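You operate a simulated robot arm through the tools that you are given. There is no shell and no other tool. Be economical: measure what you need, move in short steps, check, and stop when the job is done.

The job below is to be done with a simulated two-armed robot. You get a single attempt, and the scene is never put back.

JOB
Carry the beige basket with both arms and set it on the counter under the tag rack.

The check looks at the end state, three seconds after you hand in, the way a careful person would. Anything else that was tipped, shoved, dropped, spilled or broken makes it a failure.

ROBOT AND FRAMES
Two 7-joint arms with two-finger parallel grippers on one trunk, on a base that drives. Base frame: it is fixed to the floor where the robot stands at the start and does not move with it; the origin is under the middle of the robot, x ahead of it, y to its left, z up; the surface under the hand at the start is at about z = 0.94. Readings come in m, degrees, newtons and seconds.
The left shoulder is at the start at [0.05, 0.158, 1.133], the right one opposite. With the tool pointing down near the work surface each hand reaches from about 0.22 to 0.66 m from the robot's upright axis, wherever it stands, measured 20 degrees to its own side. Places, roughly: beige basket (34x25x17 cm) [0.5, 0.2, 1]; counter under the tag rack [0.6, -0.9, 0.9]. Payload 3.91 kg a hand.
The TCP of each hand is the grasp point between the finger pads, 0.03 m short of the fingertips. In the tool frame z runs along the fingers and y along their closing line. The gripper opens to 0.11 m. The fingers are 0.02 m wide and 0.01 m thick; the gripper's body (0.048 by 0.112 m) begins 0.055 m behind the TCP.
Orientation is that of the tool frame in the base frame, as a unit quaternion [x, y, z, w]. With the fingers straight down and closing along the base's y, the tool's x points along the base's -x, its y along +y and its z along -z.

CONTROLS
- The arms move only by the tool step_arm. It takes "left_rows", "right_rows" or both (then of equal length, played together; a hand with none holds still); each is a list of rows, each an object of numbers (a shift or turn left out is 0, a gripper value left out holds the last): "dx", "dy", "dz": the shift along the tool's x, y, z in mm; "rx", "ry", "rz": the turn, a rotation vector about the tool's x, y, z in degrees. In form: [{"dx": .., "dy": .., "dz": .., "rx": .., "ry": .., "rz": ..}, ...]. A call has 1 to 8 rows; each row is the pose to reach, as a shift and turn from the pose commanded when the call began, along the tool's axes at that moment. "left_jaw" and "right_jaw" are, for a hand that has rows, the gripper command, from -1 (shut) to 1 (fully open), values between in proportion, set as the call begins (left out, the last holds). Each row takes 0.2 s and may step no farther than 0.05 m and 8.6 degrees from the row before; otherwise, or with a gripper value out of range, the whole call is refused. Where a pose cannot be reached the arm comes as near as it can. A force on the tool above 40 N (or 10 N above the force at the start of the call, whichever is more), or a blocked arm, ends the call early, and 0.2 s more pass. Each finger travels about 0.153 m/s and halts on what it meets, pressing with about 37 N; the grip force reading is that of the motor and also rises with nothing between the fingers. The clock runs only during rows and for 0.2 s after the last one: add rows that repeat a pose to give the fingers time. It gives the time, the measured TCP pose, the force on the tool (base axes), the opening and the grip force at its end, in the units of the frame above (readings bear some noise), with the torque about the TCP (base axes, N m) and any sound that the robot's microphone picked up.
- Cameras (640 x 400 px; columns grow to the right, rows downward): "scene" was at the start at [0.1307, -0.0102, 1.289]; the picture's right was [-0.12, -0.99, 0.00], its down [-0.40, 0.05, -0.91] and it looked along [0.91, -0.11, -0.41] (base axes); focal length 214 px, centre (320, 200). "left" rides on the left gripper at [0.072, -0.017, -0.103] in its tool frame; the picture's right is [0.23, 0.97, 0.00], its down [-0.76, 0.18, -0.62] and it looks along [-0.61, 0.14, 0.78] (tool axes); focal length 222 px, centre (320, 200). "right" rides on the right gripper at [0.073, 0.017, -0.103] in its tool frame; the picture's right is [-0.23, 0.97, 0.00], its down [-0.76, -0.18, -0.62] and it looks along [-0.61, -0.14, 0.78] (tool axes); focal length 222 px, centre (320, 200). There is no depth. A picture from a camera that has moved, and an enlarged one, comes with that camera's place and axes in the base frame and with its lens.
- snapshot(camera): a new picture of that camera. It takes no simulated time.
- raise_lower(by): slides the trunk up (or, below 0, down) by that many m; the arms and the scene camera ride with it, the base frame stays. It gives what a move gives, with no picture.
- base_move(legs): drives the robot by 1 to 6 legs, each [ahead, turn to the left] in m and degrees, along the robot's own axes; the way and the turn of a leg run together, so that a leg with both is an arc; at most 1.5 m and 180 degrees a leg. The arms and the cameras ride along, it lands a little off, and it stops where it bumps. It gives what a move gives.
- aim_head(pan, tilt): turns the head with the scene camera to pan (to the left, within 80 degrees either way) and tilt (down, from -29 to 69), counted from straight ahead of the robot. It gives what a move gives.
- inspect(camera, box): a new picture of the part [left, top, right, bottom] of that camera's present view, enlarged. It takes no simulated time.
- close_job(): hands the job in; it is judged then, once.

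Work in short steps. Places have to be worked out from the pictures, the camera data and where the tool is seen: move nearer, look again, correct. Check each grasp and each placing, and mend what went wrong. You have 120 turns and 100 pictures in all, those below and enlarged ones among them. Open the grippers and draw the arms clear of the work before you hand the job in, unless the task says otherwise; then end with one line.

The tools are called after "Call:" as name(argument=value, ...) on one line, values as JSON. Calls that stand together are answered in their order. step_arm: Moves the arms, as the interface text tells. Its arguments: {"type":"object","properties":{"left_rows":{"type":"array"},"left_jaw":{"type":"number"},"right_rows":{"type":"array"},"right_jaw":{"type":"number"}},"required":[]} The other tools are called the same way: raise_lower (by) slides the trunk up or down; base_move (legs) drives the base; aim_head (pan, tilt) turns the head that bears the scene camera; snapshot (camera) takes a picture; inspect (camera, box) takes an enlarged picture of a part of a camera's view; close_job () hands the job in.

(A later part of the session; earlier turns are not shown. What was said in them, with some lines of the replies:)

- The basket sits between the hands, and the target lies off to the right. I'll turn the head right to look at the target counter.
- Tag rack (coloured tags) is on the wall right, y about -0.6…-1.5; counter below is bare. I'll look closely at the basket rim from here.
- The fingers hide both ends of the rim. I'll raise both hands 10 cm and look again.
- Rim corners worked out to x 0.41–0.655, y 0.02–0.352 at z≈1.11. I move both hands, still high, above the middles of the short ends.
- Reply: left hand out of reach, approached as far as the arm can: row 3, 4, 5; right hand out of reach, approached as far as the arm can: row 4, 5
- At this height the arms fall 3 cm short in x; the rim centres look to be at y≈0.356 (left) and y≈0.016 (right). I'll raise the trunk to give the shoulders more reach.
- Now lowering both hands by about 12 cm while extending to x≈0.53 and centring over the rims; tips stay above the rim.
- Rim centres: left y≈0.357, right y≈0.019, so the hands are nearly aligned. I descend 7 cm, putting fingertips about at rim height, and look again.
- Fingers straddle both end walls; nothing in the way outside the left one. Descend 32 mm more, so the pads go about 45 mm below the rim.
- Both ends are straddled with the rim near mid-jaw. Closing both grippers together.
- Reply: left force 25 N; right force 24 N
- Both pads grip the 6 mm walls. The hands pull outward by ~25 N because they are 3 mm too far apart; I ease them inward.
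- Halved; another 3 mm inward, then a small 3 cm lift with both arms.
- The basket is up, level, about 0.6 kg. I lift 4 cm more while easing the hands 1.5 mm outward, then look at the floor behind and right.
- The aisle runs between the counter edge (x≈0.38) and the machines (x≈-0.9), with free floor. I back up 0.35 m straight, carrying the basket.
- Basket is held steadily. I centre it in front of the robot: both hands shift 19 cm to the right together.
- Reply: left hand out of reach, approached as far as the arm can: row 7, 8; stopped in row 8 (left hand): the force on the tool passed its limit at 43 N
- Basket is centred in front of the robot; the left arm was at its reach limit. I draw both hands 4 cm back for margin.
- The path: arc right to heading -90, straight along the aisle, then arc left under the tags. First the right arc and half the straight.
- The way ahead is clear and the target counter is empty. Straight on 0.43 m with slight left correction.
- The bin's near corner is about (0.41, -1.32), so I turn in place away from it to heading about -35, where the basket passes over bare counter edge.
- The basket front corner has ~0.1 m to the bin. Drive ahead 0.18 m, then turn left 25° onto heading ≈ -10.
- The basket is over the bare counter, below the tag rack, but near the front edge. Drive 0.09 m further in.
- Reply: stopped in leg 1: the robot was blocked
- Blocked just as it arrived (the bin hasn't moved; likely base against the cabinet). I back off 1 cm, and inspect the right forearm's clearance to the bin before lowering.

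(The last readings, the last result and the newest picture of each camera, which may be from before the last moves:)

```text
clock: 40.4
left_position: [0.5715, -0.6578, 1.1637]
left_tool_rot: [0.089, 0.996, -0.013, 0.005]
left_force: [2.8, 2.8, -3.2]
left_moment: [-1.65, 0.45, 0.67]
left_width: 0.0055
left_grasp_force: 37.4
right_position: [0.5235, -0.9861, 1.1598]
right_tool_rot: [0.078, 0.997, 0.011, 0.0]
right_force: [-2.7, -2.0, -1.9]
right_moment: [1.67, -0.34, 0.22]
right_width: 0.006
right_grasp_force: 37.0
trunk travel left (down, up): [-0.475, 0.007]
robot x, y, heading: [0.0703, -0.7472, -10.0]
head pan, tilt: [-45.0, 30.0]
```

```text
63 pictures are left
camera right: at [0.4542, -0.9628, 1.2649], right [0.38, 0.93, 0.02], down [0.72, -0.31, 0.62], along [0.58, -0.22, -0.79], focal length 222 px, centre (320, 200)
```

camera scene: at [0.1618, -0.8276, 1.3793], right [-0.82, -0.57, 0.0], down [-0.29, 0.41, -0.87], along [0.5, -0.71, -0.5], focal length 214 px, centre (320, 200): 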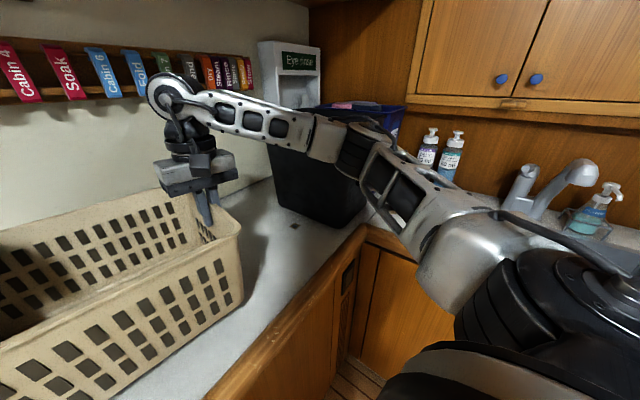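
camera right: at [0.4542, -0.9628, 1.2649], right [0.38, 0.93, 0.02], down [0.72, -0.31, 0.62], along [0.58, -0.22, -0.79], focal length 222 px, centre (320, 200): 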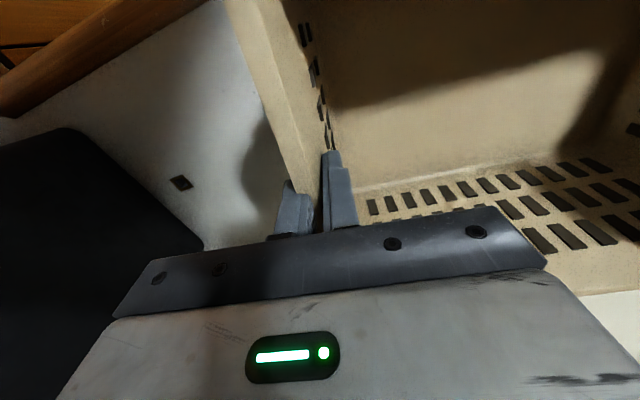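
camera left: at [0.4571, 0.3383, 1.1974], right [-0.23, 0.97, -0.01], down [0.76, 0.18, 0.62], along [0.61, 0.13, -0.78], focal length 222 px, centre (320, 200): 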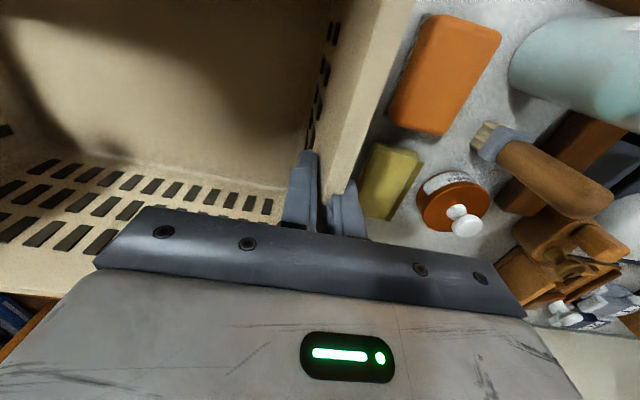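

The right elbow is close to the bin; I take an enlarged look.

Call:
inspect(camera="scene", box=[240, 80, 440, 240])

```text
2.50 times, centred on (340, 160) of scene
camera zoom: at [0.1618, -0.8276, 1.3793], right [-0.82, -0.57, 0.0], down [-0.29, 0.41, -0.87], along [0.5, -0.71, -0.5], focal length 536 px, centre (270, 300)
```

zoom: 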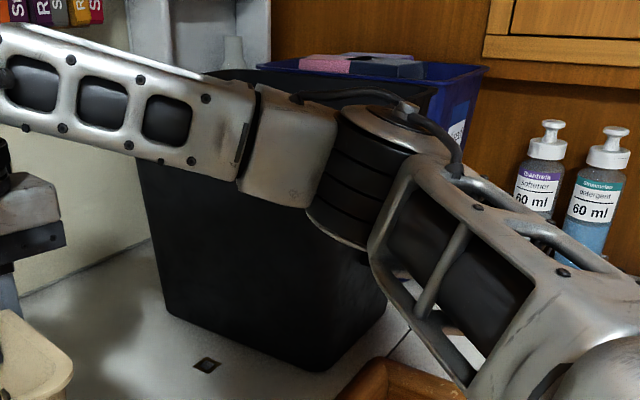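

The elbow appears ~5–10 cm in front of the bin, and the bin narrows downward. Lowering by the trunk keeps that clearance, so lower 3 cm and check.

Call:
raise_lower(by=-0.03)

Call:
inspect(camera="scene", box=[240, 80, 440, 240])

```text
clock: 41.2
left_position: [0.5719, -0.6569, 1.133]
left_tool_rot: [0.088, 0.996, -0.012, 0.005]
left_force: [3.4, 3.1, -2.8]
left_moment: [-1.68, 0.18, 0.72]
left_width: 0.0057
left_grasp_force: 37.0
right_position: [0.5232, -0.9875, 1.1316]
right_tool_rot: [0.077, 0.997, 0.011, 0.0]
right_force: [-3.4, -3.4, -1.7]
right_moment: [1.69, -0.16, 0.25]
right_width: 0.0062
right_grasp_force: 37.1
trunk travel left (down, up): [-0.445, 0.037]
robot x, y, heading: [0.0714, -0.7445, -10.1]
head pan, tilt: [-45.0, 30.0]
```

```text
2.50 times, centred on (340, 160) of scene
camera zoom: at [0.1614, -0.8276, 1.3493], right [-0.82, -0.57, 0.0], down [-0.29, 0.41, -0.87], along [0.5, -0.71, -0.5], focal length 536 px, centre (270, 300)
```

zoom: 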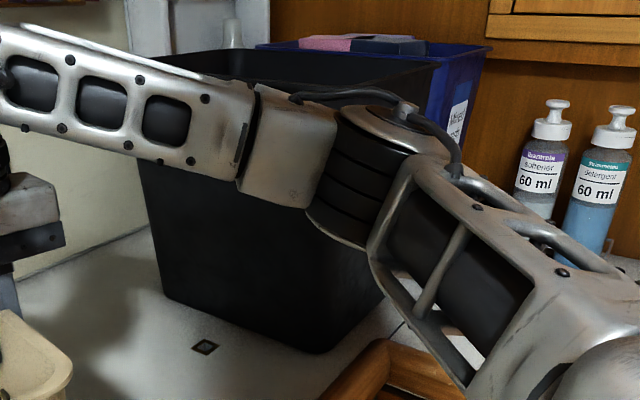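

Clear. Lower another 3 cm; bottom should then be about 1 cm above the counter.

Call:
raise_lower(by=-0.03)

Call:
aim_head(pan=0, tilt=40)

Call:
snapshot(camera="scene")

```text
clock: 41.9
left_position: [0.5716, -0.6582, 1.1024]
left_tool_rot: [0.088, 0.996, -0.012, 0.005]
left_force: [3.7, 3.0, -2.8]
left_moment: [-1.69, 0.08, 0.75]
left_width: 0.0055
left_grasp_force: 37.2
right_position: [0.5223, -0.9867, 1.1006]
right_tool_rot: [0.078, 0.997, 0.011, -0.001]
right_force: [-4.3, -2.5, -3.1]
right_moment: [1.71, -0.04, 0.27]
right_width: 0.0058
right_grasp_force: 36.9
trunk travel left (down, up): [-0.415, 0.067]
robot x, y, heading: [0.0715, -0.7476, -10.0]
head pan, tilt: [-45.0, 30.0]
```

```text
clock: 43.1
left_position: [0.5723, -0.6568, 1.1025]
left_tool_rot: [0.088, 0.996, -0.012, 0.005]
left_force: [3.2, 2.5, -1.7]
left_moment: [-1.7, 0.11, 0.74]
left_width: 0.0054
left_grasp_force: 37.0
right_position: [0.5236, -0.9873, 1.1011]
right_tool_rot: [0.078, 0.997, 0.012, 0.0]
right_force: [-3.6, -2.7, -2.8]
right_moment: [1.68, -0.12, 0.27]
right_width: 0.0059
right_grasp_force: 36.7
trunk travel left (down, up): [-0.415, 0.067]
robot x, y, heading: [0.07, -0.7476, -10.1]
head pan, tilt: [0.0, 40.0]
```

```text
60 pictures are left
camera scene: at [0.1935, -0.7684, 1.3039], right [-0.17, -0.98, 0.0], down [-0.63, 0.11, -0.77], along [0.75, -0.13, -0.64], focal length 214 px, centre (320, 200)
```

scene: 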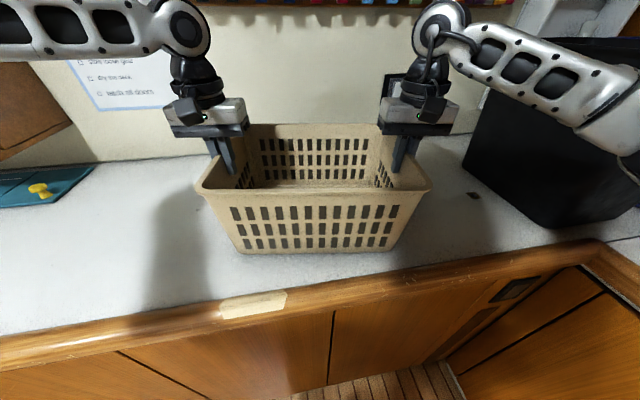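

Well back from the edge and clear of everything. Lower the last centimetre gently and read the forces.

Call:
raise_lower(by=-0.008)

```text
clock: 43.6
left_position: [0.5718, -0.6572, 1.0951]
left_tool_rot: [0.088, 0.996, -0.012, 0.005]
left_force: [4.3, 3.2, -3.2]
left_moment: [-1.68, 0.16, 0.74]
left_width: 0.0056
left_grasp_force: 37.0
right_position: [0.5235, -0.9867, 1.0945]
right_tool_rot: [0.077, 0.997, 0.012, 0.001]
right_force: [-2.2, -3.5, 6.5]
right_moment: [1.8, 0.66, 0.31]
right_width: 0.0057
right_grasp_force: 37.0
trunk travel left (down, up): [-0.407, 0.075]
robot x, y, heading: [0.0706, -0.7463, -10.0]
head pan, tilt: [0.0, 40.0]
```

Right side has touched (+6.5 N), left not quite. Lower 2 mm more.

Call:
raise_lower(by=-0.002)

```text
clock: 44.1
left_position: [0.5723, -0.656, 1.094]
left_tool_rot: [0.089, 0.996, -0.012, 0.006]
left_force: [7.3, 6.5, 5.0]
left_moment: [-1.44, 1.5, 0.59]
left_width: 0.006
left_grasp_force: 37.1
right_position: [0.5237, -0.986, 1.0941]
right_tool_rot: [0.077, 0.997, 0.011, 0.003]
right_force: [0.9, -2.5, 21.1]
right_moment: [1.77, 0.45, 0.39]
right_width: 0.0055
right_grasp_force: 37.4
trunk travel left (down, up): [-0.405, 0.077]
robot x, y, heading: [0.0705, -0.7506, -10.1]
head pan, tilt: [0.0, 40.0]
```

Both ends rest on the counter. Opening both grippers about half way.

Call:
step_arm(left_rows=[{}, {}, {}], right_rows=[{}, {}, {}], left_jaw=0.1, right_jaw=0.1)

Call:
snapshot(camera="left")

Call:
snapshot(camera="right")

```text
clock: 45.0
left_position: [0.5717, -0.6571, 1.0932]
left_tool_rot: [0.088, 0.996, -0.011, 0.005]
left_force: [-0.8, -0.2, -0.2]
left_moment: [-0.02, 0.02, -0.01]
left_width: 0.0606
left_grasp_force: 0.2
right_position: [0.5233, -0.9884, 1.0903]
right_tool_rot: [0.077, 0.997, 0.012, 0.0]
right_force: [0.0, 0.4, 1.0]
right_moment: [0.0, -0.01, 0.01]
right_width: 0.0605
right_grasp_force: 0.1
trunk travel left (down, up): [-0.405, 0.077]
robot x, y, heading: [0.0723, -0.7495, -9.8]
head pan, tilt: [0.0, 40.0]
```

```text
59 pictures are left
camera left: at [0.4958, -0.6591, 1.1959], right [-0.05, 1.0, -0.02], down [0.78, 0.05, 0.63], along [0.63, 0.01, -0.78], focal length 222 px, centre (320, 200)
```

left: 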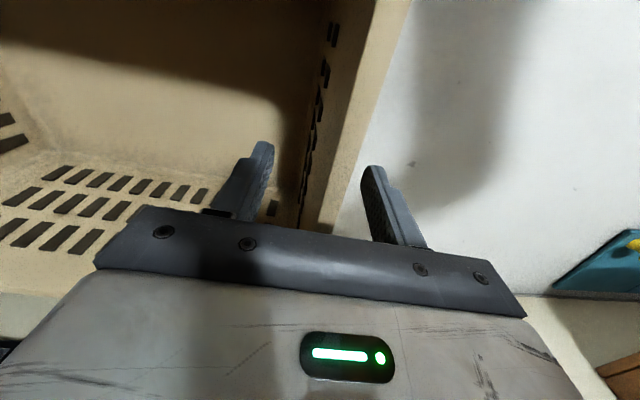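

```text
58 pictures are left
camera right: at [0.4537, -0.9626, 1.1949], right [0.38, 0.93, 0.02], down [0.72, -0.31, 0.62], along [0.58, -0.22, -0.79], focal length 222 px, centre (320, 200)
```

right: 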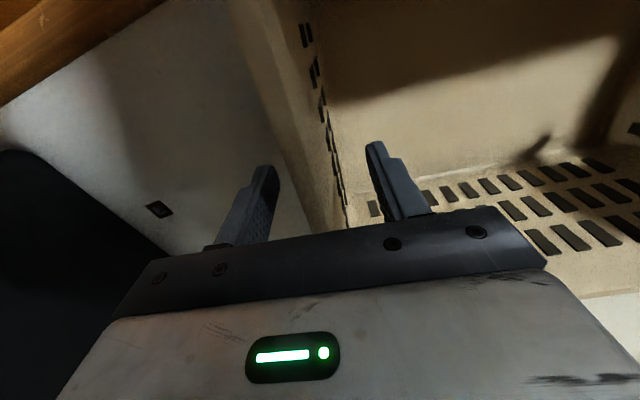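

Both grippers are free of the walls. Raise the trunk straight up to clear the rim.

Call:
raise_lower(by=0.076)

Call:
snapshot(camera="scene")

Call:
snapshot(camera="left")

Call:
snapshot(camera="right")

```text
clock: 46.1
left_position: [0.5722, -0.6574, 1.1684]
left_tool_rot: [0.088, 0.996, -0.011, 0.006]
left_force: [0.3, -1.6, -0.6]
left_moment: [-0.02, -0.05, -0.01]
left_width: 0.0605
left_grasp_force: 0.0
right_position: [0.5242, -0.987, 1.1668]
right_tool_rot: [0.078, 0.997, 0.011, 0.001]
right_force: [-0.1, 0.5, 0.6]
right_moment: [0.01, 0.01, -0.01]
right_width: 0.0605
right_grasp_force: 0.0
trunk travel left (down, up): [-0.481, 0.001]
robot x, y, heading: [0.0713, -0.7465, -10.0]
head pan, tilt: [0.0, 40.0]
```

```text
57 pictures are left
camera scene: at [0.1933, -0.7683, 1.37], right [-0.17, -0.98, 0.0], down [-0.63, 0.11, -0.77], along [0.75, -0.13, -0.64], focal length 214 px, centre (320, 200)
```

scene: 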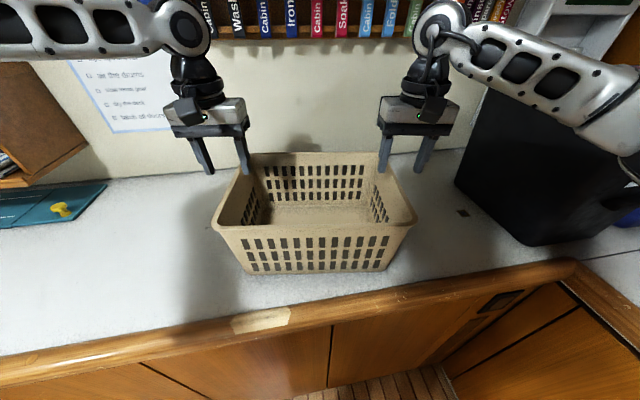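

```text
56 pictures are left
camera left: at [0.4961, -0.6591, 1.2719], right [-0.05, 1.0, -0.02], down [0.78, 0.06, 0.63], along [0.63, 0.01, -0.78], focal length 222 px, centre (320, 200)
```

left: 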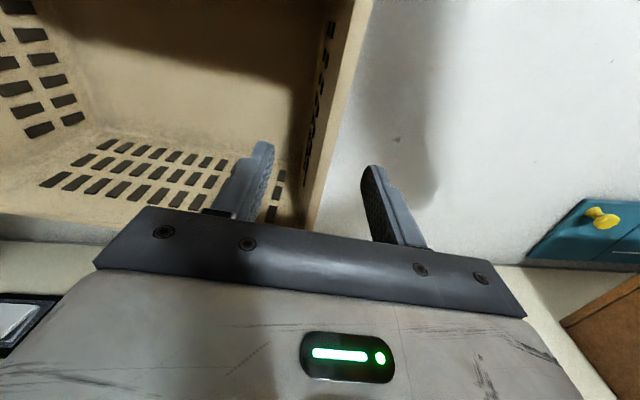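

```text
55 pictures are left
camera right: at [0.4539, -0.9628, 1.271], right [0.38, 0.93, 0.02], down [0.72, -0.31, 0.62], along [0.58, -0.22, -0.79], focal length 222 px, centre (320, 200)
```

right: 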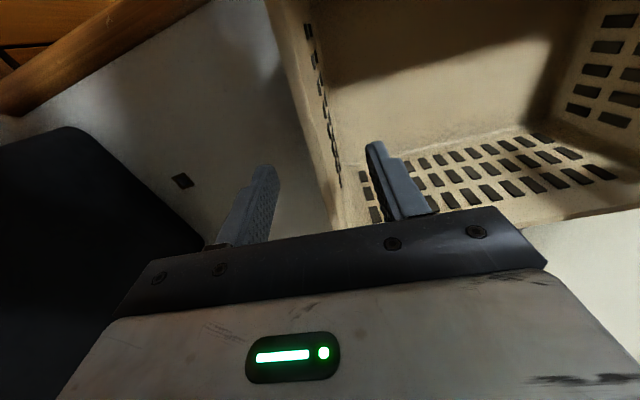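

The basket stands level on the counter beneath the rack, tips 2.7 cm above the rim. Back the robot straight away.

Call:
base_move(legs=[[-0.35, 0]])

Call:
step_arm(left_rows=[{}, {}, {}], right_rows=[{}, {}, {}], left_jaw=1, right_jaw=1)

Call:
aim_head(pan=0, tilt=25)

Call:
snapshot(camera="scene")

```text
clock: 48.3
left_position: [0.2321, -0.5937, 1.1697]
left_tool_rot: [0.083, 0.997, -0.012, 0.005]
left_force: [-0.4, -0.4, -0.9]
left_moment: [0.02, -0.01, 0.01]
left_width: 0.0609
left_grasp_force: 0.1
right_position: [0.1888, -0.9244, 1.1678]
right_tool_rot: [0.071, 0.997, 0.011, 0.0]
right_force: [0.0, 0.8, -0.2]
right_moment: [0.01, 0.01, -0.02]
right_width: 0.0603
right_grasp_force: 0.0
trunk travel left (down, up): [-0.481, 0.001]
robot x, y, heading: [-0.2646, -0.6917, -9.4]
head pan, tilt: [0.0, 40.0]
```

```text
clock: 49.1
left_position: [0.2336, -0.595, 1.169]
left_tool_rot: [0.084, 0.996, -0.011, 0.005]
left_force: [0.5, 0.6, -0.7]
left_moment: [0.02, -0.02, 0.01]
left_width: 0.11
left_grasp_force: 0.0
right_position: [0.1883, -0.924, 1.1673]
right_tool_rot: [0.071, 0.997, 0.011, -0.001]
right_force: [0.2, -0.2, 0.1]
right_moment: [-0.01, -0.01, -0.02]
right_width: 0.11
right_grasp_force: 0.1
trunk travel left (down, up): [-0.481, 0.001]
robot x, y, heading: [-0.2688, -0.6893, -9.2]
head pan, tilt: [0.0, 40.0]
```

```text
clock: 49.9
left_position: [0.2331, -0.5942, 1.1707]
left_tool_rot: [0.083, 0.996, -0.01, 0.005]
left_force: [0.8, 0.0, 0.7]
left_moment: [-0.02, -0.01, -0.01]
left_width: 0.1099
left_grasp_force: 0.1
right_position: [0.1897, -0.9244, 1.1678]
right_tool_rot: [0.071, 0.997, 0.011, -0.001]
right_force: [-0.5, -0.3, 0.5]
right_moment: [-0.02, -0.01, -0.03]
right_width: 0.1101
right_grasp_force: 0.1
trunk travel left (down, up): [-0.481, 0.001]
robot x, y, heading: [-0.265, -0.6886, -9.3]
head pan, tilt: [0.0, 25.0]
```

```text
54 pictures are left
camera scene: at [-0.1364, -0.7105, 1.3933], right [-0.16, -0.99, 0.0], down [-0.42, 0.07, -0.91], along [0.89, -0.15, -0.42], focal length 214 px, centre (320, 200)
```

scene: 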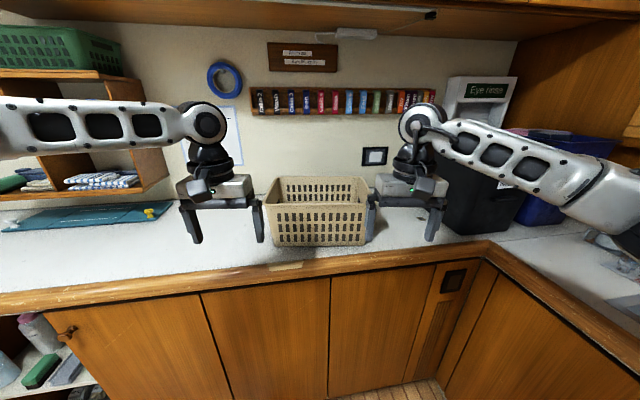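

The basket stands upright on the counter under the tag rack, nothing else has moved, and the arms are clear and open. Handing in.

Call:
close_job()

```text
The job is handed in.
```

The beige basket was carried with both arms and now stands upright on the counter under the tag rack; the grippers are open and the arms are clear. I saw nothing else moved, though the base bumped lightly once on the final approach, most likely against the cabinet.
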